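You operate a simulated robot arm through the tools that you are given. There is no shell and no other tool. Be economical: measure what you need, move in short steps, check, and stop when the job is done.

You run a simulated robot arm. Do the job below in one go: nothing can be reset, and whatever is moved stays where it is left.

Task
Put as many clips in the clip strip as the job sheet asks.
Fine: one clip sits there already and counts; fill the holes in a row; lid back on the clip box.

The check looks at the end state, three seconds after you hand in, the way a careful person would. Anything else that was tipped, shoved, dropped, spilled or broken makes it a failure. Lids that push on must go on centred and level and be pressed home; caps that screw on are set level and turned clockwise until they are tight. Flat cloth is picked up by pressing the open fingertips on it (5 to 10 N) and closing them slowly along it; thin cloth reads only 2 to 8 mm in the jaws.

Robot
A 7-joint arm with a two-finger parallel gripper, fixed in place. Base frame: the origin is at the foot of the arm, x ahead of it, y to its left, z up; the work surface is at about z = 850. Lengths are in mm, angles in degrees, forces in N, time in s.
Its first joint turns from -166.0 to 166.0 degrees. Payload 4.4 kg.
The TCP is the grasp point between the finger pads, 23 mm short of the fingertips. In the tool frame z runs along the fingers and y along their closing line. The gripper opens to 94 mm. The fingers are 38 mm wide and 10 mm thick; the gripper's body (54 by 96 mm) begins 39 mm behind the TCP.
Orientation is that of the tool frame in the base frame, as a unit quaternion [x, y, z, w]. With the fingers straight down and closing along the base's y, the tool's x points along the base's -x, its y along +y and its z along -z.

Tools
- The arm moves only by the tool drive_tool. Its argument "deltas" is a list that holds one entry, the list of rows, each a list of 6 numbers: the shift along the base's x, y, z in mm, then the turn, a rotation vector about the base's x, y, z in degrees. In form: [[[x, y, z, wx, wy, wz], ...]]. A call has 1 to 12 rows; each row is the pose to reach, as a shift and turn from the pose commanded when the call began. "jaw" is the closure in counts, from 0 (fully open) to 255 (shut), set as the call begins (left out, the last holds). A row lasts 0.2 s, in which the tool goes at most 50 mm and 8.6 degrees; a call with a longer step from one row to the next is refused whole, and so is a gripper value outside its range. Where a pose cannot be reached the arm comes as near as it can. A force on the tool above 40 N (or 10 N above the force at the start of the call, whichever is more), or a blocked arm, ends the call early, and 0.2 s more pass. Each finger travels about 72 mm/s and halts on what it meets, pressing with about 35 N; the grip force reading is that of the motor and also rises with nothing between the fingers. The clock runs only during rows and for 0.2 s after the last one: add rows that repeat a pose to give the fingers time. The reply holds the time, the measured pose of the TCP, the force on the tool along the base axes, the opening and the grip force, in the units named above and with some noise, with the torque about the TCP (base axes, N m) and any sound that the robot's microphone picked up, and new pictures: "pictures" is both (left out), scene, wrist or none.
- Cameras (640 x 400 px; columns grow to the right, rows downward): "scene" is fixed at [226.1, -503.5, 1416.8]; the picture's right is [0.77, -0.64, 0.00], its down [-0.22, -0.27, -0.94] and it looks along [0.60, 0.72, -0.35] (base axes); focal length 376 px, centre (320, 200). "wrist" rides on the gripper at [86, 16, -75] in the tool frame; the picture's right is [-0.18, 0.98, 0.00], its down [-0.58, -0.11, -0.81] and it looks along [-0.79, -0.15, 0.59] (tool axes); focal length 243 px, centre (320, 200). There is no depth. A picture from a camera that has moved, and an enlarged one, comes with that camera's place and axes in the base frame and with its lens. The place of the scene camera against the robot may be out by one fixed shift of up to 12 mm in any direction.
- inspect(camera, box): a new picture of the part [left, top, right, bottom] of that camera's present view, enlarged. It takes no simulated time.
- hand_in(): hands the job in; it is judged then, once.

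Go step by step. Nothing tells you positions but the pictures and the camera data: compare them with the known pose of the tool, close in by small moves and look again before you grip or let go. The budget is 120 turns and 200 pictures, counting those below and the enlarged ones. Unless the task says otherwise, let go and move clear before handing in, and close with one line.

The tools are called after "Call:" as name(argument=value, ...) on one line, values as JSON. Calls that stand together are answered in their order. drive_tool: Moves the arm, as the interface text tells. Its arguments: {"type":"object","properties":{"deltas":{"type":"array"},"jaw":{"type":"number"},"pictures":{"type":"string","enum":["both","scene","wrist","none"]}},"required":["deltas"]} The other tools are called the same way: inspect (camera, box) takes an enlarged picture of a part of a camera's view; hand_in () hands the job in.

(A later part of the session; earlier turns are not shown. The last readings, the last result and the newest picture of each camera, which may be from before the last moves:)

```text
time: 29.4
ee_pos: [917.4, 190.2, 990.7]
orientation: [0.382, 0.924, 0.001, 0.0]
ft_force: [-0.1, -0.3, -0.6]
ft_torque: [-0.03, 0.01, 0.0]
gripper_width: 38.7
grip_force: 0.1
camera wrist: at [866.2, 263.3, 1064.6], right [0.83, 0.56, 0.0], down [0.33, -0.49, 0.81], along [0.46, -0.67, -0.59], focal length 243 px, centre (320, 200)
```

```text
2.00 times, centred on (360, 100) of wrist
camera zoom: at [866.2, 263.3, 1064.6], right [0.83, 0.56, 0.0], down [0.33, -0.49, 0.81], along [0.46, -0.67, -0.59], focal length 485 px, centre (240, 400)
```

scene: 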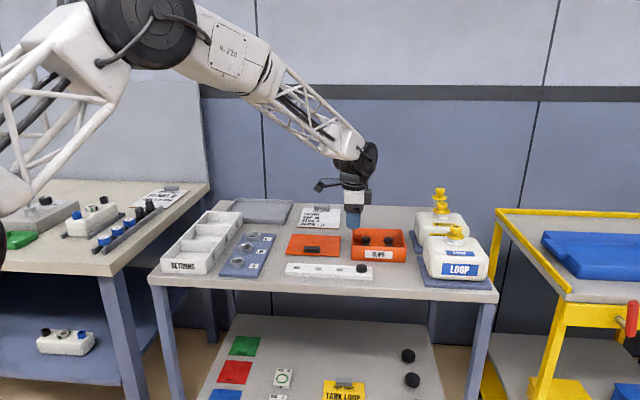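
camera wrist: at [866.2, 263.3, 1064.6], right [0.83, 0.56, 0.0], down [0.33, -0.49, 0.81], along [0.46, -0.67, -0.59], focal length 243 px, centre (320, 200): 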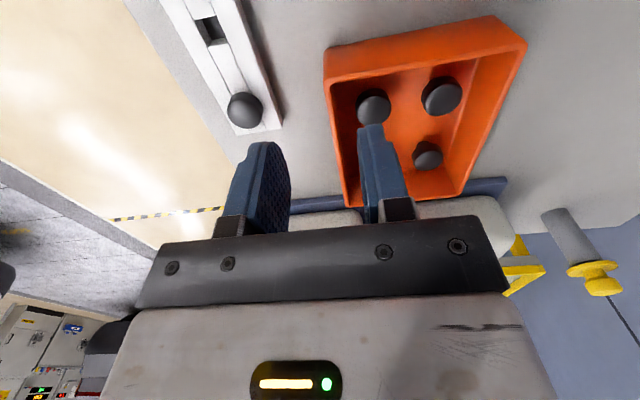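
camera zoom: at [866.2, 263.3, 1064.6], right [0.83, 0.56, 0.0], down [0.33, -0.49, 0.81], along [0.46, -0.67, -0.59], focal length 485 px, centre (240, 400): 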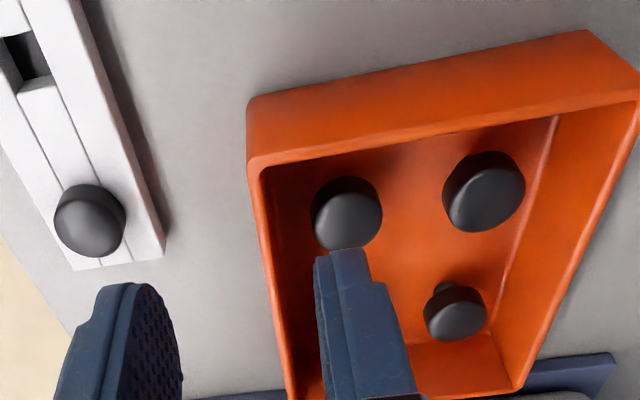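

Lid is set down fine. Four clips stand in the box. I'll shift the tool aside for an unobstructed view of them.

Call:
drive_tool(deltas=[[[-30, 0, 10, 0, 0, 0], [-60, 10, 20, 0, 0, 0], [-60, 10, 20, 0, 0, 0]]], pictures="wrist")

Call:
inspect(camera="wrist", box=[380, 30, 572, 150])

Call:
inspect(camera="scene", box=[346, 220, 410, 260])

```text
time: 30.2
ee_pos: [857.8, 200.9, 1010.5]
orientation: [0.383, 0.924, 0.0, 0.0]
ft_force: [1.1, -0.2, 0.0]
ft_torque: [0.0, 0.03, -0.01]
gripper_width: 38.9
grip_force: 0.0
camera wrist: at [807.7, 273.0, 1085.2], right [0.83, 0.56, 0.0], down [0.33, -0.49, 0.81], along [0.46, -0.67, -0.59], focal length 243 px, centre (320, 200)
```

wrist: 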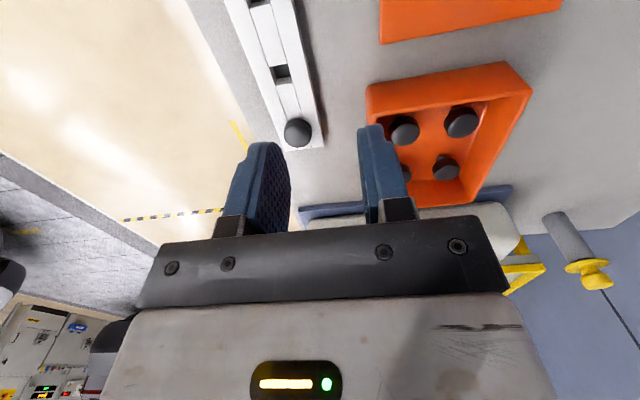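

```text
3.33 times, centred on (476, 90) of wrist
camera zoom: at [807.7, 273.0, 1085.2], right [0.83, 0.56, 0.0], down [0.33, -0.49, 0.81], along [0.46, -0.67, -0.59], focal length 809 px, centre (-200, 567)
```

zoom: 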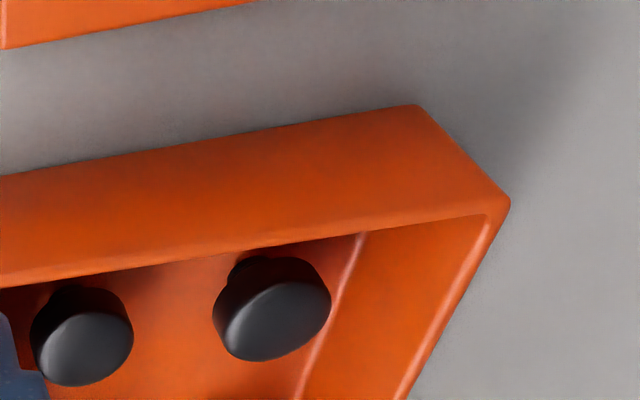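

```text
10.00 times, centred on (378, 240) of scene
camera zoom: at [226.1, -503.5, 1416.8], right [0.77, -0.64, 0.0], down [-0.22, -0.27, -0.94], along [0.6, 0.72, -0.35], focal length 3760 px, centre (-260, -200)
```

zoom: 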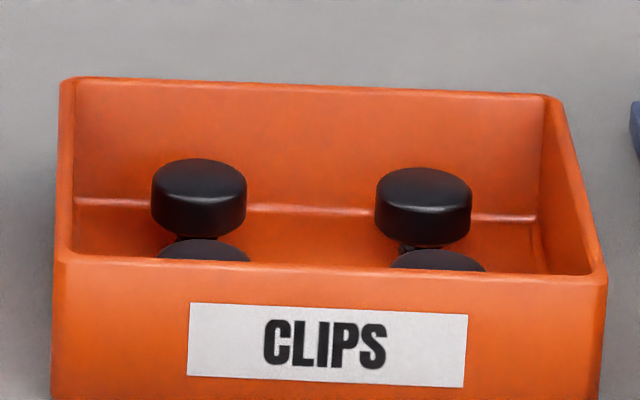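

The clips stand upright in two rows; the front-left one is near (970,190), within reach. I'll move above it to refine.

Call:
drive_tool(deltas=[[[40, -4, 0, 0, 0, 0], [80, -8, -10, 0, 0, 0], [112, -12, -40, 0, 0, 0], [112, -12, -45, 0, 0, 0], [112, -12, -45, 0, 0, 0]]], pictures="wrist")

Call:
inspect(camera="wrist", box=[208, 30, 464, 190])

Call:
inspect(camera="scene", box=[336, 200, 432, 260])

```text
time: 31.4
ee_pos: [970.3, 187.4, 967.1]
orientation: [0.383, 0.924, 0.0, -0.001]
ft_force: [0.2, 0.2, -0.4]
ft_torque: [-0.01, -0.01, 0.0]
gripper_width: 38.7
grip_force: 0.1
camera wrist: at [921.1, 261.0, 1041.3], right [0.83, 0.56, 0.0], down [0.33, -0.49, 0.81], along [0.46, -0.67, -0.59], focal length 243 px, centre (320, 200)
```

wrist: 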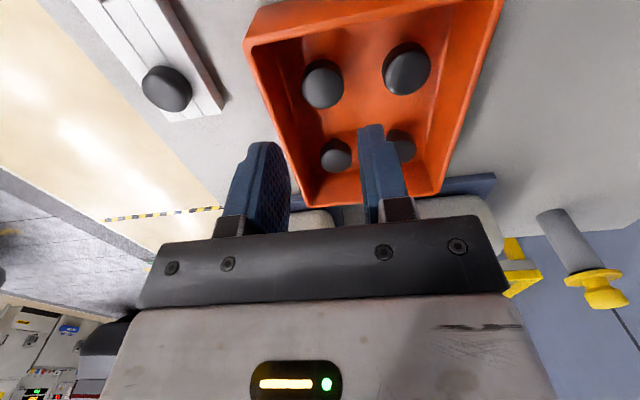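

```text
2.50 times, centred on (336, 110) of wrist
camera zoom: at [921.1, 261.0, 1041.3], right [0.83, 0.56, 0.0], down [0.33, -0.49, 0.81], along [0.46, -0.67, -0.59], focal length 606 px, centre (280, 425)
```

zoom: 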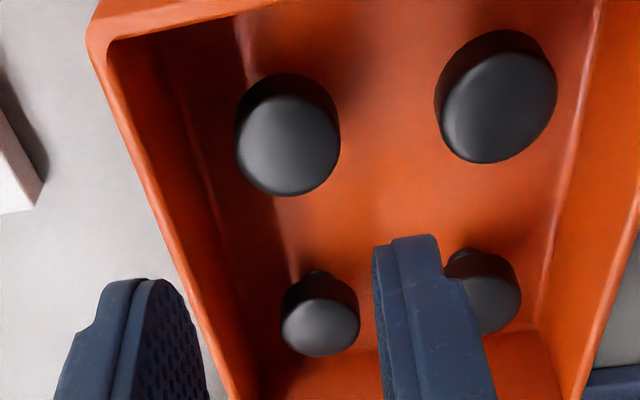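

```text
6.67 times, centred on (384, 230) of scene
camera zoom: at [226.1, -503.5, 1416.8], right [0.77, -0.64, 0.0], down [-0.22, -0.27, -0.94], along [0.6, 0.72, -0.35], focal length 2506 px, centre (-107, 0)
```

zoom: 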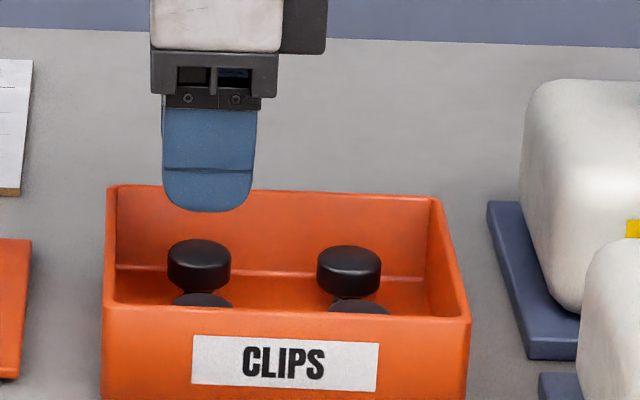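

Triangulated: front-left head top about (976,185.5,875). I'll align and descend until the tips are just above the head.

Call:
drive_tool(deltas=[[[5.5, -2, -10, 0, 0, 0], [5.5, -2, -30, 0, 0, 0], [5.5, -2, -52, 0, 0, 0], [5.5, -2, -57, 0, 0, 0], [5.5, -2, -57, 0, 0, 0]]], pictures="wrist")

Call:
inspect(camera="wrist", box=[208, 60, 432, 200])

Call:
inspect(camera="scene", box=[336, 200, 432, 260])

```text
time: 32.6
ee_pos: [975.5, 185.0, 909.1]
orientation: [0.382, 0.924, 0.001, -0.001]
ft_force: [-0.2, 0.4, -0.3]
ft_torque: [0.03, 0.02, -0.01]
gripper_width: 38.7
grip_force: 0.0
camera wrist: at [925.8, 257.7, 984.2], right [0.83, 0.56, 0.0], down [0.33, -0.49, 0.81], along [0.46, -0.67, -0.59], focal length 243 px, centre (320, 200)
```

wrist: 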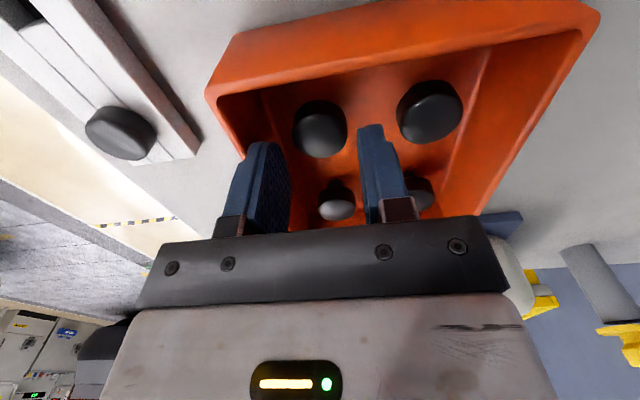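

```text
2.86 times, centred on (320, 130) of wrist
camera zoom: at [925.8, 257.7, 984.2], right [0.83, 0.56, 0.0], down [0.33, -0.49, 0.81], along [0.46, -0.67, -0.59], focal length 693 px, centre (320, 400)
```

zoom: 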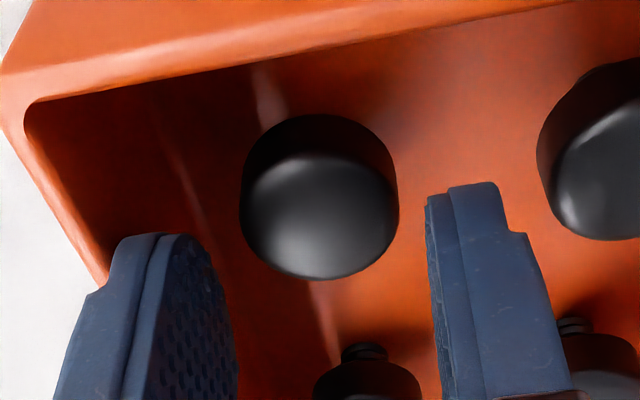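

```text
6.67 times, centred on (384, 230) of scene
camera zoom: at [226.1, -503.5, 1416.8], right [0.77, -0.64, 0.0], down [-0.22, -0.27, -0.94], along [0.6, 0.72, -0.35], focal length 2506 px, centre (-107, 0)
```

zoom: 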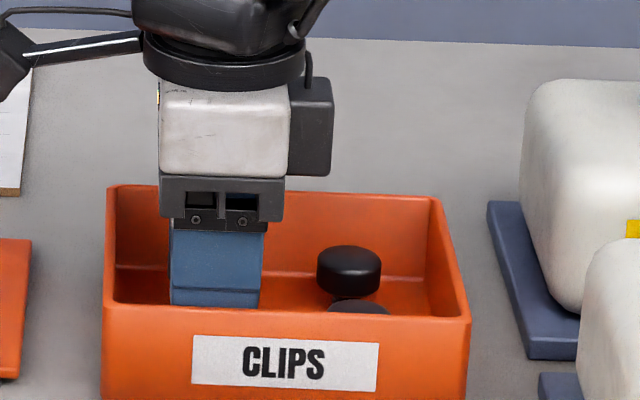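

The jaws are centred on the head. Down 22 mm, then grip.

Call:
drive_tool(deltas=[[[0, 0, -8, 0, 0, 0], [0, 0, -16, 0, 0, 0], [0, 0, -20, 0, 0, 0], [0, 0, -22, 0, 0, 0], [0, 0, -22, 0, 0, 0]]], pictures="none")

Call:
drive_tool(deltas=[[[0, 0, 0, 0, 0, 0], [0, 0, 0, 0, 0, 0], [0, 0, 0, 0, 0, 0], [0, 0, 0, 0, 0, 0]]], jaw=255, pictures="wrist")

```text
time: 33.2
ee_pos: [977.2, 186.8, 901.3]
orientation: [0.383, 0.924, 0.002, 0.003]
ft_force: [1.4, -0.2, 0.3]
ft_torque: [0.0, -0.03, 0.02]
gripper_width: 38.5
grip_force: 0.1
stopped in row 2: the force on the tool passed its limit at 52 N (the readings are from after the stop); the commanded pose is now the measured one
```

```text
time: 34.2
ee_pos: [978.1, 187.2, 902.7]
orientation: [0.383, 0.924, 0.002, 0.004]
ft_force: [0.0, 0.2, -0.2]
ft_torque: [0.0, -0.02, 0.03]
gripper_width: 22.0
grip_force: 35.1
camera wrist: at [926.8, 258.7, 975.8], right [0.83, 0.56, 0.01], down [0.33, -0.49, 0.81], along [0.46, -0.66, -0.59], focal length 243 px, centre (320, 200)
```

wrist: 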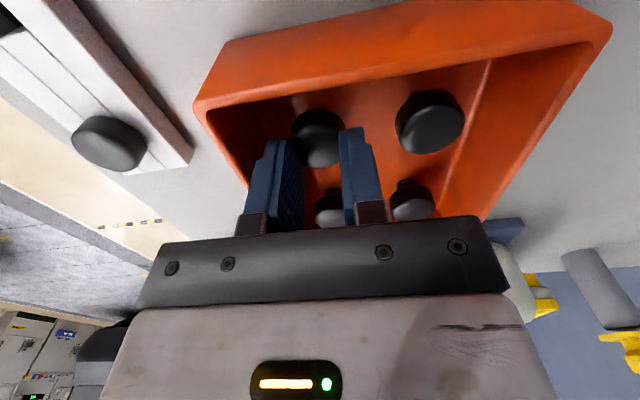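

Something stopped the descent at z≈901 and the jaws closed at 22 mm. I'll look closely before doing anything.

Call:
inspect(camera="wrist", box=[230, 80, 422, 200])

Call:
inspect(camera="scene", box=[336, 200, 432, 260])

```text
3.33 times, centred on (326, 140) of wrist
camera zoom: at [926.8, 258.7, 975.8], right [0.83, 0.56, 0.01], down [0.33, -0.49, 0.81], along [0.46, -0.66, -0.59], focal length 809 px, centre (300, 400)
```

zoom: 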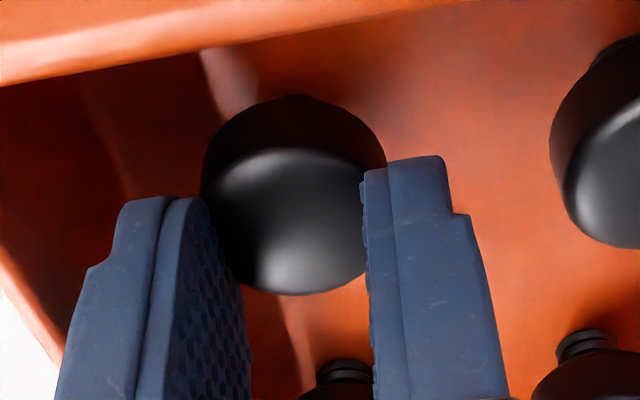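

```text
6.67 times, centred on (384, 230) of scene
camera zoom: at [226.1, -503.5, 1416.8], right [0.77, -0.64, 0.0], down [-0.22, -0.27, -0.94], along [0.6, 0.72, -0.35], focal length 2506 px, centre (-107, 0)
```

zoom: 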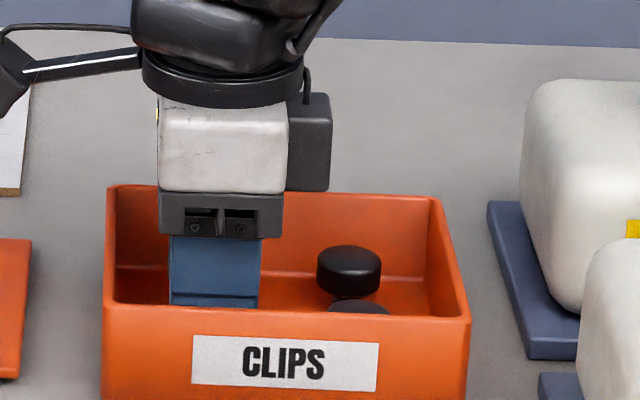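

The finger's thicker upper part most likely met the box's front rim. I'll open narrowly (34 mm), rise a little and re-check centring.

Call:
drive_tool(deltas=[[[0, 0, 0, 0, 0, 0], [0, 0, 4, 0, 0, 0], [0, 0, 8, 0, 0, 0], [0, 0, 8, 0, 0, 0]]], jaw=162, pictures="none")

Call:
inspect(camera="wrist", box=[200, 60, 424, 200])

Call:
inspect(camera="scene", box=[336, 200, 432, 260])

```text
time: 35.2
ee_pos: [976.9, 186.8, 911.6]
orientation: [0.383, 0.924, 0.002, 0.002]
ft_force: [0.0, -0.3, -0.3]
ft_torque: [-0.01, -0.03, -0.03]
gripper_width: 34.1
grip_force: 0.1
```

```text
2.86 times, centred on (312, 130) of wrist
camera zoom: at [927.0, 258.9, 984.0], right [0.83, 0.56, 0.01], down [0.33, -0.49, 0.81], along [0.46, -0.66, -0.59], focal length 693 px, centre (343, 400)
```

zoom: 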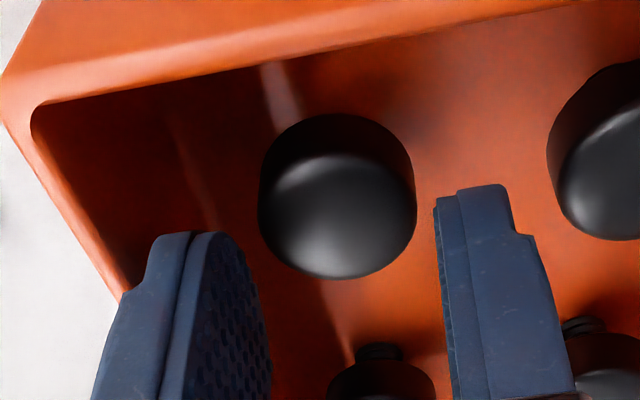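

```text
6.67 times, centred on (384, 230) of scene
camera zoom: at [226.1, -503.5, 1416.8], right [0.77, -0.64, 0.0], down [-0.22, -0.27, -0.94], along [0.6, 0.72, -0.35], focal length 2506 px, centre (-107, 0)
```

zoom: 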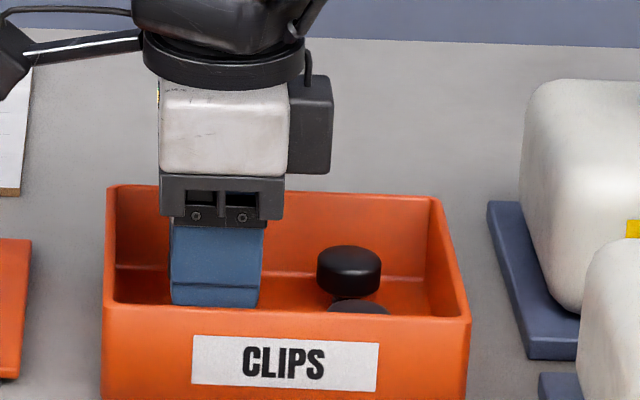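

The clip is still upright and centred. To stay clear of the front rim I'll rise and turn the gripper 90°, so the jaws close along the box's length where there is more room.

Call:
drive_tool(deltas=[[[0, 0, 30, 0, 0, 0], [0, 0, 60, 0, 0, 8.2], [0, 0, 60, 0, 0, 16.4], [0, 0, 60, 0, 0, 24.6], [0, 0, 60, 0, 0, 32.8], [0, 0, 60, 0, 0, 41], [0, 0, 60, 0, 0, 49.2], [0, 0, 60, 0, 0, 57.4], [0, 0, 60, 0, 0, 65.6], [0, 0, 60, 0, 0, 73.8], [0, 0, 60, 0, 0, 82], [0, 0, 60, 0, 0, 90]]], pictures="both")

Call:
inspect(camera="wrist", box=[200, 30, 440, 180])

```text
time: 37.8
ee_pos: [978.2, 186.6, 968.6]
orientation: [-0.383, 0.924, 0.003, 0.0]
ft_force: [-0.2, 0.8, 0.0]
ft_torque: [0.0, 0.0, 0.02]
gripper_width: 34.5
grip_force: 0.0
camera wrist: at [904.8, 135.8, 1043.7], right [-0.57, 0.82, 0.01], down [0.49, 0.33, 0.81], along [0.66, 0.46, -0.59], focal length 243 px, centre (320, 200)
```

scene: 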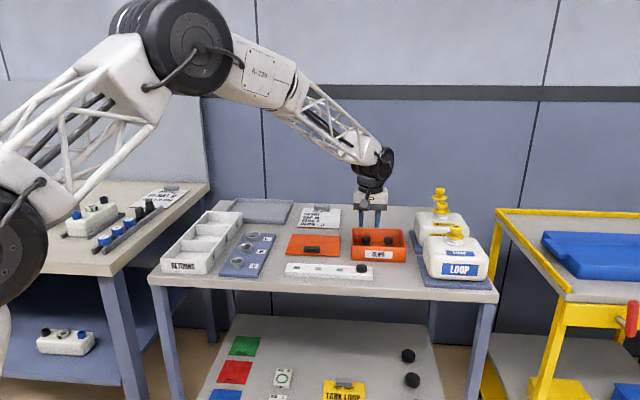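
wrist: 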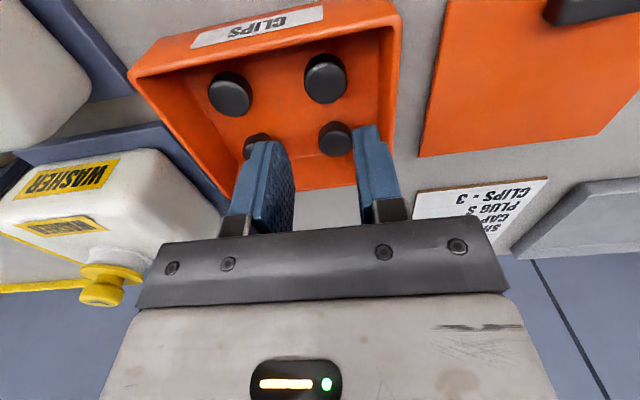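

```text
2.67 times, centred on (320, 105) of wrist
camera zoom: at [904.8, 135.8, 1043.7], right [-0.57, 0.82, 0.01], down [0.49, 0.33, 0.81], along [0.66, 0.46, -0.59], focal length 647 px, centre (320, 453)
```

zoom: 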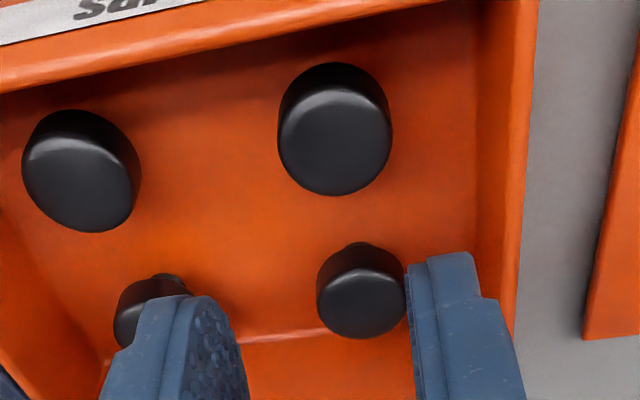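

A good view from the front. I'll correct slightly and go down to just above the head, then recheck.

Call:
drive_tool(deltas=[[[-1, 2.5, -10, 0, 0, 0], [-1, 2.5, -35, 0, 0, 0], [-1, 2.5, -54, 0, 0, 0], [-1, 2.5, -58, 0, 0, 0], [-1, 2.5, -58, 0, 0, 0]]], pictures="none")

Call:
inspect(camera="wrist", box=[200, 60, 424, 200])

Call:
inspect(camera="scene", box=[336, 200, 432, 260])

```text
time: 39.0
ee_pos: [976.0, 189.3, 910.3]
orientation: [-0.383, 0.924, 0.002, 0.001]
ft_force: [-0.9, -0.5, -0.2]
ft_torque: [-0.02, 0.01, -0.03]
gripper_width: 34.1
grip_force: 0.0
```

```text
2.86 times, centred on (312, 130) of wrist
camera zoom: at [903.0, 138.1, 985.0], right [-0.56, 0.83, 0.01], down [0.49, 0.33, 0.81], along [0.66, 0.46, -0.59], focal length 693 px, centre (343, 400)
```

zoom: 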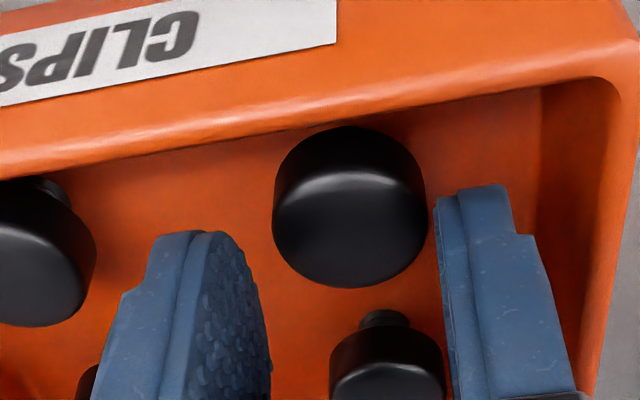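

```text
6.67 times, centred on (384, 230) of scene
camera zoom: at [226.1, -503.5, 1416.8], right [0.77, -0.64, 0.0], down [-0.22, -0.27, -0.94], along [0.6, 0.72, -0.35], focal length 2506 px, centre (-107, 0)
```

zoom: 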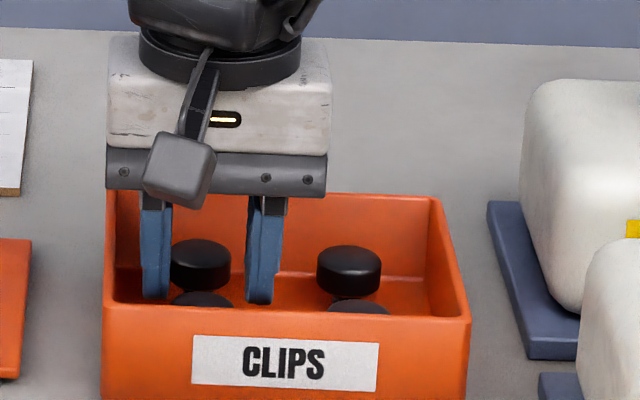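

Aligned to ~1.5 mm. Nudge along −a and descend gently.

Call:
drive_tool(deltas=[[[-1, 1, -3, 0, 0, 0], [-1, 1, -7, 0, 0, 0], [-1, 1, -11, 0, 0, 0], [-1, 1, -14, 0, 0, 0], [-1, 1, -17, 0, 0, 0], [-1, 1, -20, 0, 0, 0], [-1, 1, -20, 0, 0, 0]]], pictures="none")

Call:
inspect(camera="wrist", box=[200, 60, 424, 200])

Call:
inspect(camera="scene", box=[336, 200, 432, 260])

```text
time: 40.6
ee_pos: [976.6, 190.6, 891.4]
orientation: [-0.382, 0.924, 0.003, 0.001]
ft_force: [-0.5, -0.5, -0.8]
ft_torque: [-0.01, 0.04, 0.0]
gripper_width: 34.4
grip_force: 0.0
```

```text
2.86 times, centred on (312, 130) of wrist
camera zoom: at [902.6, 139.2, 966.0], right [-0.56, 0.83, 0.01], down [0.49, 0.33, 0.81], along [0.66, 0.46, -0.59], focal length 693 px, centre (343, 400)
```

zoom: 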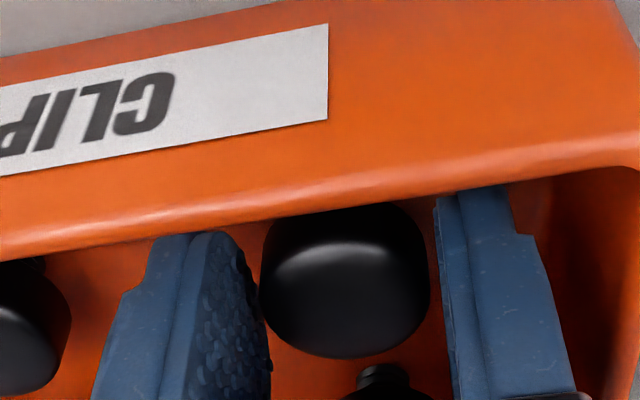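

```text
6.67 times, centred on (384, 230) of scene
camera zoom: at [226.1, -503.5, 1416.8], right [0.77, -0.64, 0.0], down [-0.22, -0.27, -0.94], along [0.6, 0.72, -0.35], focal length 2506 px, centre (-107, 0)
```

zoom: 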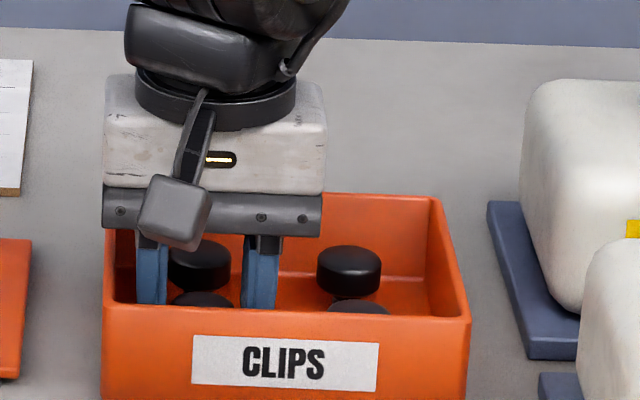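

The head is between the pads with its top ~12 mm above the tips. Closing.

Call:
drive_tool(deltas=[[[0, 0, 0, 0, 0, 0], [0, 0, 0, 0, 0, 0], [0, 0, 0, 0, 0, 0]]], jaw=255, pictures="none")

Call:
drive_tool(deltas=[[[0, 0, 2, 0, 0, 0], [0, 0, 6, 0, 0, 0], [0, 0, 12, 0, 0, 0], [0, 0, 20, 0, 0, 0], [0, 0, 28, 0, 0, 0], [0, 0, 36, 0, 0, 0], [0, 0, 44, 0, 0, 0], [0, 0, 52, 0, 0, 0], [0, 0, 60, 0, 0, 0], [0, 0, 64, 0, 0, 0]]], pictures="wrist")

Call:
inspect(camera="scene", box=[336, 190, 432, 250])

```text
time: 41.4
ee_pos: [975.3, 189.5, 891.6]
orientation: [-0.383, 0.924, 0.004, 0.0]
ft_force: [0.4, 0.8, 1.3]
ft_torque: [0.03, 0.03, 0.0]
gripper_width: 22.2
grip_force: 34.4
```

```text
time: 43.6
ee_pos: [976.2, 189.5, 955.0]
orientation: [-0.383, 0.924, 0.002, 0.0]
ft_force: [-0.2, 0.3, -0.2]
ft_torque: [-0.03, 0.0, -0.04]
gripper_width: 22.0
grip_force: 34.6
camera wrist: at [902.4, 138.5, 1030.0], right [-0.56, 0.83, 0.01], down [0.49, 0.33, 0.81], along [0.66, 0.46, -0.59], focal length 243 px, centre (320, 200)
```

wrist: 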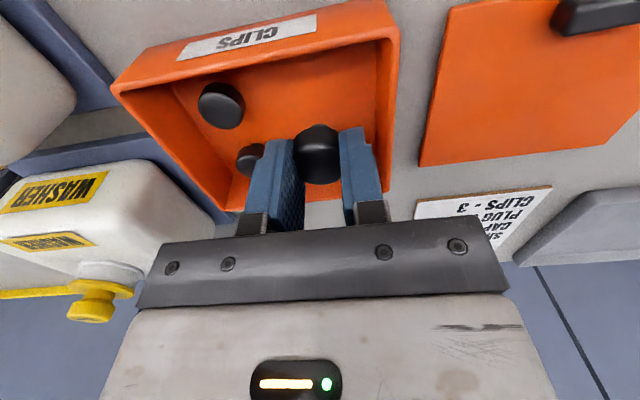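

```text
6.67 times, centred on (384, 220) of scene
camera zoom: at [226.1, -503.5, 1416.8], right [0.77, -0.64, 0.0], down [-0.22, -0.27, -0.94], along [0.6, 0.72, -0.35], focal length 2506 px, centre (-107, 67)
```

zoom: 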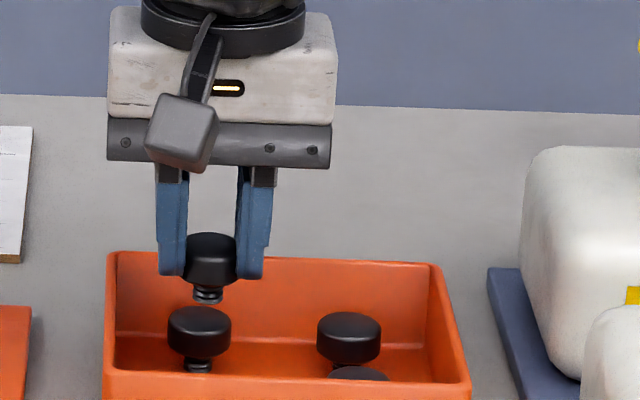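

The clip is held, stem down. I'll carry it over the hole next to the existing clip (about (832,162)), staying high.

Call:
drive_tool(deltas=[[[0, 0, 8, 0, 0, 0], [-8, -2, 15, 0, 0, 0], [-28, -6, 15, 0, 0, 0], [-52, -10, 15, 0, 0, 0], [-76, -14, 15, 0, 0, 0], [-100, -18, 10, 0, 0, 0], [-124, -23, 5, 0, 0, 0], [-140, -26, 0, 0, 0, 0], [-144, -27.5, 0, 0, 0, 0], [-144, -27.5, 0, 0, 0, 0]]])

Call:
inspect(camera="wrist", box=[180, 20, 436, 180])

Call:
inspect(camera="scene", box=[280, 200, 400, 275])

```text
time: 45.8
ee_pos: [829.5, 162.5, 955.6]
orientation: [-0.383, 0.924, 0.003, 0.0]
ft_force: [0.3, 0.5, 0.2]
ft_torque: [0.01, 0.0, 0.01]
gripper_width: 22.2
grip_force: 34.9
camera wrist: at [757.6, 111.8, 1030.1], right [-0.56, 0.83, 0.01], down [0.49, 0.33, 0.81], along [0.66, 0.46, -0.59], focal length 243 px, centre (320, 200)
```

scene: 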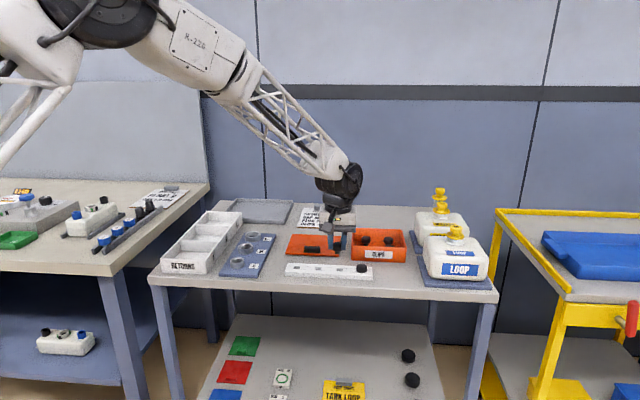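
wrist: 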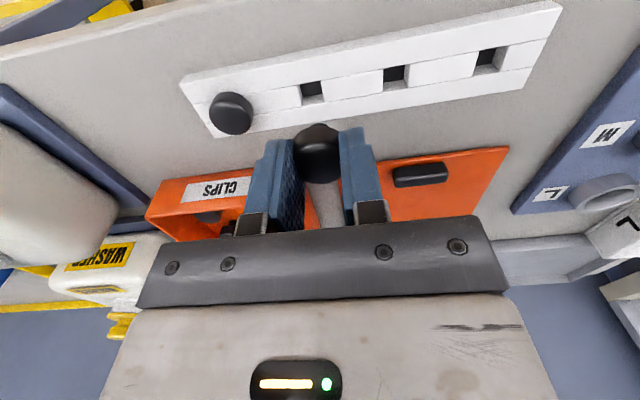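

```text
2.50 times, centred on (308, 100) of wrist
camera zoom: at [757.6, 111.8, 1030.1], right [-0.56, 0.83, 0.01], down [0.49, 0.33, 0.81], along [0.66, 0.46, -0.59], focal length 606 px, centre (350, 450)
```

zoom: 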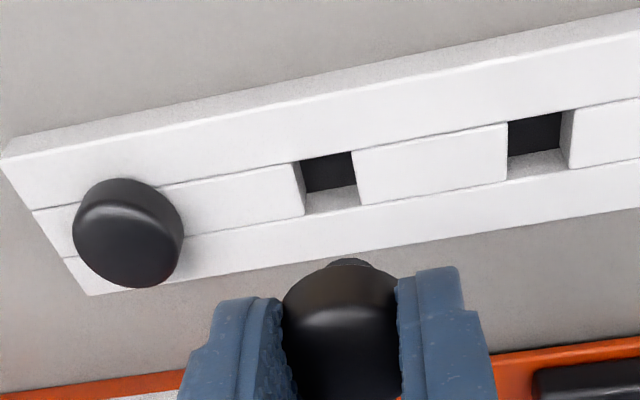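

```text
5.33 times, centred on (340, 238) of scene
camera zoom: at [226.1, -503.5, 1416.8], right [0.77, -0.64, 0.0], down [-0.22, -0.27, -0.94], along [0.6, 0.72, -0.35], focal length 2005 px, centre (213, 0)
```

zoom: 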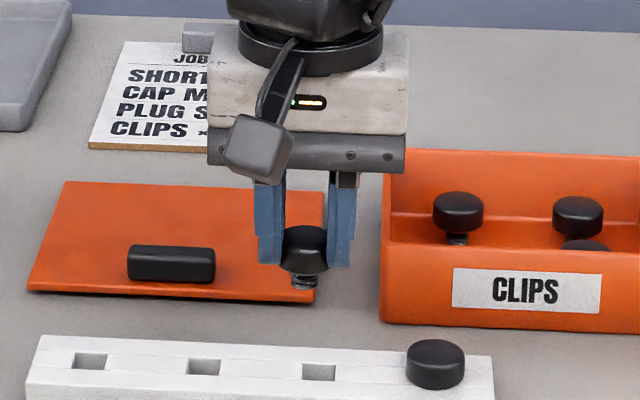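

Hole next to the clip lies about 8 mm further in +x. I'll shift and lower so the stem hovers ~10 mm above the strip.

Call:
drive_tool(deltas=[[[4, 0, -5, 0, 0, 0], [8, -1, -15, 0, 0, 0], [8, -1, -27, 0, 0, 0], [8, -1, -37, 0, 0, 0], [8, -1, -37, 0, 0, 0]]], pictures="none")

Call:
inspect(camera="wrist", box=[224, 60, 416, 180])

Call:
inspect(camera="scene", box=[300, 230, 396, 290])

```text
time: 47.0
ee_pos: [840.4, 162.4, 918.7]
orientation: [-0.383, 0.924, 0.003, 0.0]
ft_force: [-0.1, 0.3, 0.2]
ft_torque: [0.02, -0.01, -0.02]
gripper_width: 22.1
grip_force: 35.2
```

```text
3.33 times, centred on (320, 120) of wrist
camera zoom: at [766.5, 111.5, 992.1], right [-0.56, 0.83, 0.01], down [0.49, 0.33, 0.81], along [0.66, 0.46, -0.59], focal length 809 px, centre (320, 467)
```

zoom: 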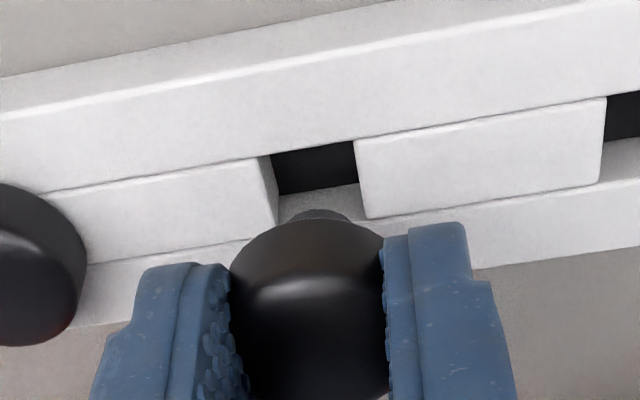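

```text
6.67 times, centred on (348, 260) of scene
camera zoom: at [226.1, -503.5, 1416.8], right [0.77, -0.64, 0.0], down [-0.22, -0.27, -0.94], along [0.6, 0.72, -0.35], focal length 2506 px, centre (133, -200)
```

zoom: 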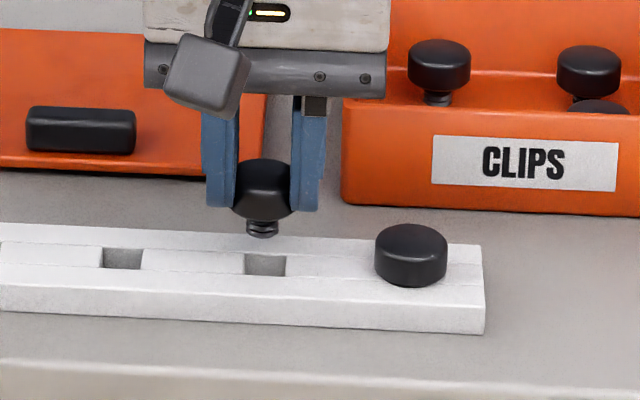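

The stem is over the hole within ~1 mm in both views. Descend slowly, watching the force.

Call:
drive_tool(deltas=[[[0.4, -0.6, -4, 0, 0, 0], [0.4, -0.6, -8, 0, 0, 0], [0.4, -0.6, -11, 0, 0, 0], [0.4, -0.6, -13, 0, 0, 0], [0.4, -0.6, -15, 0, 0, 0], [0.4, -0.6, -17, 0, 0, 0], [0.4, -0.6, -19, 0, 0, 0]]], pictures="none")

Call:
inspect(camera="scene", box=[300, 230, 396, 290])

Call:
inspect(camera="wrist", box=[224, 60, 416, 180])

```text
time: 48.6
ee_pos: [839.1, 161.8, 900.1]
orientation: [-0.382, 0.924, 0.004, 0.0]
ft_force: [1.9, 0.3, -0.4]
ft_torque: [-0.01, -0.05, 0.0]
gripper_width: 22.0
grip_force: 34.4
```

```text
6.67 times, centred on (348, 260) of scene
camera zoom: at [226.1, -503.5, 1416.8], right [0.77, -0.64, 0.0], down [-0.22, -0.27, -0.94], along [0.6, 0.72, -0.35], focal length 2506 px, centre (133, -200)
```

zoom: 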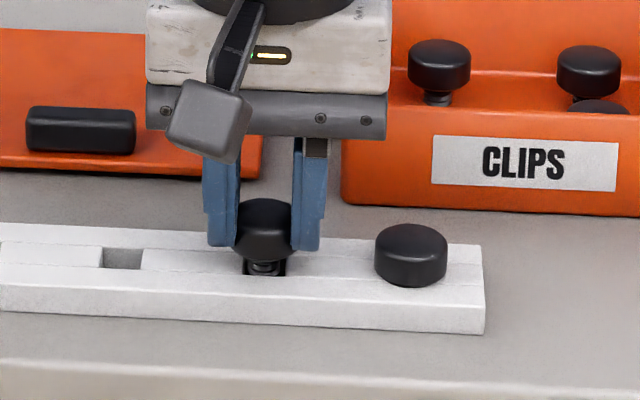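

```text
3.33 times, centred on (320, 120) of wrist
camera zoom: at [766.9, 110.7, 974.1], right [-0.56, 0.83, 0.01], down [0.49, 0.33, 0.81], along [0.66, 0.46, -0.59], focal length 809 px, centre (320, 467)
```

zoom: 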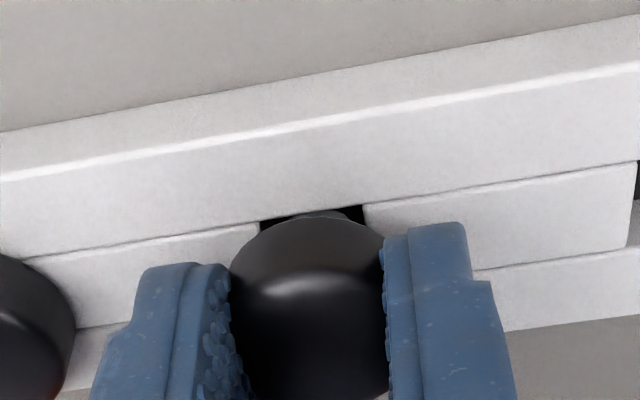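

The stem is entering the hole centred. Continue down until the head seats.

Call:
drive_tool(deltas=[[[0, 0, -1.5, 0, 0, 0], [0, 0, -3, 0, 0, 0], [0, 0, -4.5, 0, 0, 0], [0, 0, -6, 0, 0, 0]]], pictures="none")

Call:
inspect(camera="scene", box=[300, 230, 396, 290])

```text
time: 49.6
ee_pos: [840.7, 160.6, 893.3]
orientation: [-0.383, 0.924, 0.003, 0.001]
ft_force: [4.3, 9.2, 3.8]
ft_torque: [0.25, -0.08, -0.05]
gripper_width: 22.2
grip_force: 34.7
```

```text
6.67 times, centred on (348, 260) of scene
camera zoom: at [226.1, -503.5, 1416.8], right [0.77, -0.64, 0.0], down [-0.22, -0.27, -0.94], along [0.6, 0.72, -0.35], focal length 2506 px, centre (133, -200)
```

zoom: 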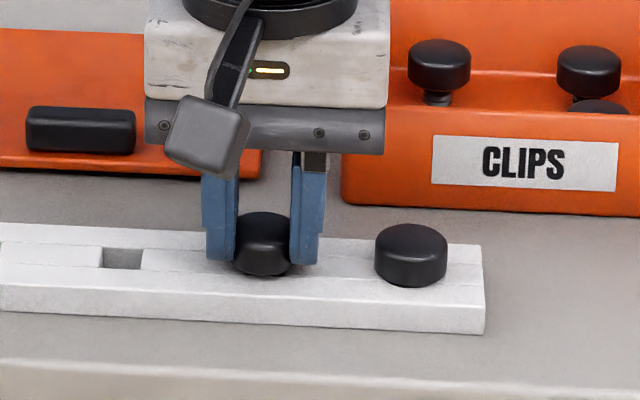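

About 2 mm still to go; there is some side force toward +b, so I'll ease that way while pressing down.

Call:
drive_tool(deltas=[[[0.5, 0.7, 0, 0, 0, 0], [0.5, 0.8, -1, 0, 0, 0], [0.5, 0.8, -2, 0, 0, 0], [0.5, 0.8, -3, 0, 0, 0]]], pictures="none")

Call:
inspect(camera="scene", box=[300, 230, 396, 290])

```text
time: 50.6
ee_pos: [839.0, 162.6, 889.9]
orientation: [-0.382, 0.924, 0.003, 0.001]
ft_force: [2.5, 0.9, 1.2]
ft_torque: [0.03, -0.11, 0.04]
gripper_width: 22.1
grip_force: 34.9
```

```text
6.67 times, centred on (348, 260) of scene
camera zoom: at [226.1, -503.5, 1416.8], right [0.77, -0.64, 0.0], down [-0.22, -0.27, -0.94], along [0.6, 0.72, -0.35], focal length 2506 px, centre (133, -200)
```

zoom: 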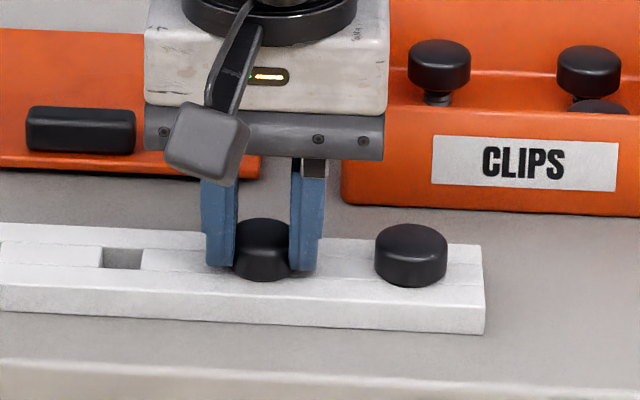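

It looks flush. One more mm to feel the seat, then release.

Call:
drive_tool(deltas=[[[0, 0, -1, 0, 0, 0], [0, 0, -1.5, 0, 0, 0]]], pictures="none")

Call:
drive_tool(deltas=[[[0, 0, 0, 0, 0, 0], [0, 0, 0, 0, 0, 0], [0, 0, 1, 0, 0, 0]]], jaw=175, pictures="none")

Call:
drive_tool(deltas=[[[0, 0, 8, 0, 0, 0], [0, 0, 25, 0, 0, 0], [0, 0, 50, 0, 0, 0], [0, 0, 80, 0, 0, 0], [0, 0, 90, 0, 0, 0]]], pictures="wrist")

Call:
inspect(camera="scene", box=[300, 230, 396, 290])

```text
time: 51.2
ee_pos: [841.2, 160.3, 889.5]
orientation: [-0.383, 0.924, 0.002, 0.001]
ft_force: [-2.7, 6.2, 10.2]
ft_torque: [0.11, 0.08, 0.0]
gripper_width: 22.4
grip_force: 34.7
```

```text
time: 52.0
ee_pos: [840.2, 161.8, 889.9]
orientation: [-0.384, 0.924, 0.003, 0.0]
ft_force: [-0.3, 0.4, 0.1]
ft_torque: [0.01, 0.0, -0.04]
gripper_width: 29.6
grip_force: 0.0
```

```text
time: 53.2
ee_pos: [842.5, 161.3, 980.5]
orientation: [-0.383, 0.924, 0.003, 0.001]
ft_force: [0.6, 0.4, -0.9]
ft_torque: [0.0, 0.02, 0.01]
gripper_width: 29.9
grip_force: 0.5
camera wrist: at [768.5, 110.6, 1054.6], right [-0.56, 0.83, 0.01], down [0.49, 0.33, 0.81], along [0.66, 0.46, -0.59], focal length 243 px, centre (320, 200)
```

wrist: 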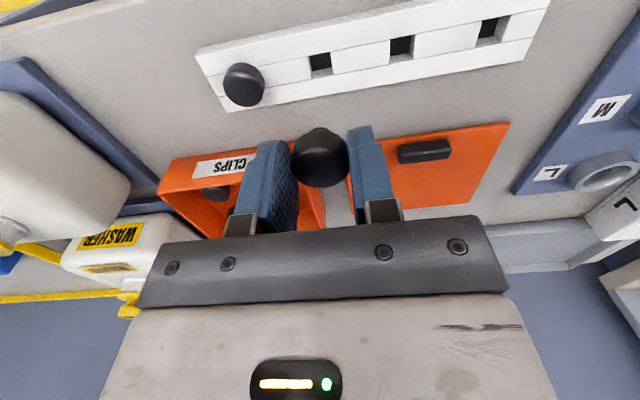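

```text
6.67 times, centred on (348, 260) of scene
camera zoom: at [226.1, -503.5, 1416.8], right [0.77, -0.64, 0.0], down [-0.22, -0.27, -0.94], along [0.6, 0.72, -0.35], focal length 2506 px, centre (133, -200)
```

zoom: 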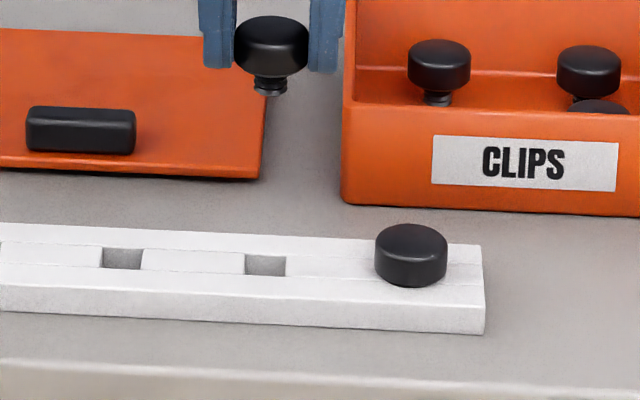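

The soft head (≈29 mm) stayed wedged between the pads and came up with the jaws. I'll re-grip it right away and repeat the insertion, opening wider this time.

Call:
drive_tool(deltas=[[[0, 0, 0, 0, 0, 0], [0, 0, 0, 0, 0, 0], [0, 0, 0, 0, 0, 0]]], jaw=255, pictures="none")

Call:
inspect(camera="wrist", box=[224, 60, 416, 180])

Call:
inspect(camera="scene", box=[300, 220, 396, 280])

```text
time: 54.0
ee_pos: [841.4, 161.7, 979.2]
orientation: [-0.383, 0.924, 0.003, 0.001]
ft_force: [0.4, -0.1, -0.9]
ft_torque: [0.02, -0.04, -0.01]
gripper_width: 22.2
grip_force: 34.4
```

```text
3.33 times, centred on (320, 120) of wrist
camera zoom: at [768.6, 110.7, 1054.4], right [-0.56, 0.83, 0.01], down [0.49, 0.33, 0.81], along [0.66, 0.46, -0.59], focal length 809 px, centre (320, 467)
```

zoom: 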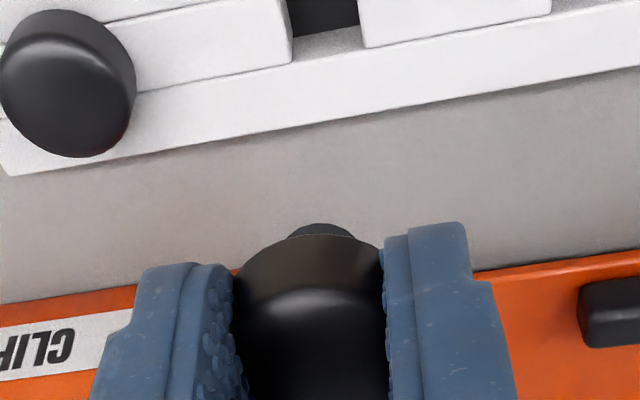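

```text
6.67 times, centred on (348, 250) of scene
camera zoom: at [226.1, -503.5, 1416.8], right [0.77, -0.64, 0.0], down [-0.22, -0.27, -0.94], along [0.6, 0.72, -0.35], focal length 2506 px, centre (133, -133)
```

zoom: 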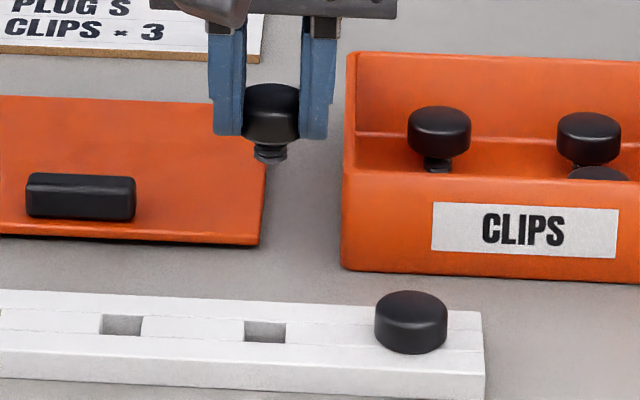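

Re-gripped the same way. Lowering again over the same hole.

Call:
drive_tool(deltas=[[[0, 0, -20, 0, 0, 0], [0, 0, -40, 0, 0, 0], [0, 0, -58, 0, 0, 0], [0, 0, -66, 0, 0, 0], [0, 0, -71, 0, 0, 0], [0, 0, -75, 0, 0, 0], [0, 0, -79, 0, 0, 0], [0, 0, -82, 0, 0, 0], [0, 0, -85, 0, 0, 0], [0, 0, -87, 0, 0, 0], [0, 0, -88.5, 0, 0, 0], [0, 0, -90, 0, 0, 0]]], pictures="none")

Call:
inspect(camera="scene", box=[300, 230, 396, 290])

```text
time: 56.6
ee_pos: [839.7, 161.7, 889.3]
orientation: [-0.382, 0.924, 0.003, 0.001]
ft_force: [0.2, 0.2, -0.2]
ft_torque: [0.02, 0.01, 0.01]
gripper_width: 22.1
grip_force: 34.8
```

```text
6.67 times, centred on (348, 260) of scene
camera zoom: at [226.1, -503.5, 1416.8], right [0.77, -0.64, 0.0], down [-0.22, -0.27, -0.94], along [0.6, 0.72, -0.35], focal length 2506 px, centre (133, -200)
```

zoom: 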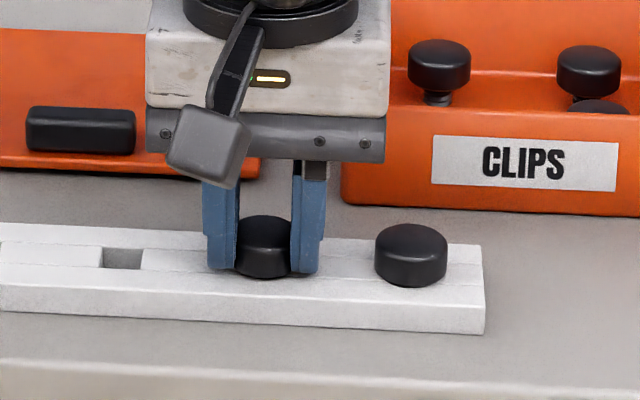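

Going on to contact, then opening wide enough (38 mm) to free the head.

Call:
drive_tool(deltas=[[[0, 0, -1, 0, 0, 0], [0, 0, -2, 0, 0, 0], [0, 0, -2, 0, 0, 0]]], pictures="none")

Call:
drive_tool(deltas=[[[0, 0, 0, 0, 0, 0], [0, 0, 0.5, 0, 0, 0], [0, 0, 1, 0, 0, 0]]], jaw=150, pictures="wrist")

Call:
inspect(camera="scene", box=[300, 230, 396, 290])

```text
time: 57.4
ee_pos: [840.3, 161.8, 887.9]
orientation: [-0.383, 0.924, 0.003, 0.0]
ft_force: [-2.9, 4.0, 11.3]
ft_torque: [0.07, 0.08, 0.0]
gripper_width: 22.1
grip_force: 35.3
```

```text
time: 58.2
ee_pos: [839.9, 161.7, 887.5]
orientation: [-0.382, 0.924, 0.002, 0.0]
ft_force: [0.1, 0.7, 0.1]
ft_torque: [0.01, 0.01, 0.01]
gripper_width: 38.5
grip_force: 0.1
camera wrist: at [767.3, 111.2, 962.6], right [-0.56, 0.83, 0.01], down [0.49, 0.33, 0.81], along [0.66, 0.46, -0.59], focal length 243 px, centre (320, 200)
```

wrist: 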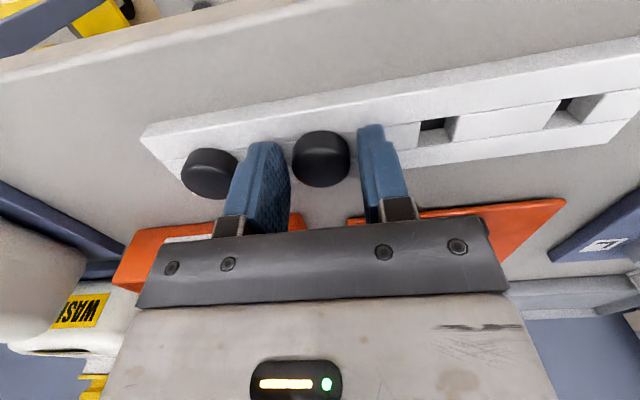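

```text
6.67 times, centred on (348, 260) of scene
camera zoom: at [226.1, -503.5, 1416.8], right [0.77, -0.64, 0.0], down [-0.22, -0.27, -0.94], along [0.6, 0.72, -0.35], focal length 2506 px, centre (133, -200)
```

zoom: 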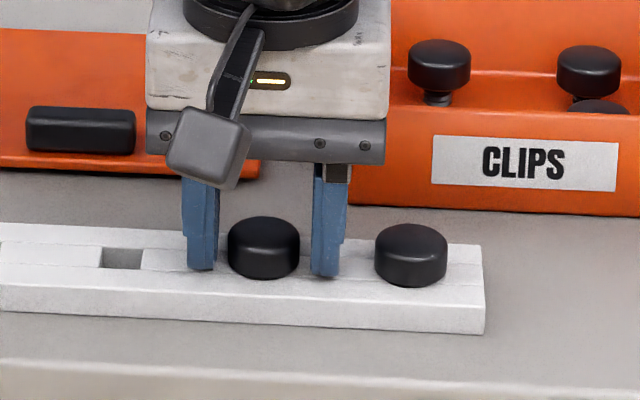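

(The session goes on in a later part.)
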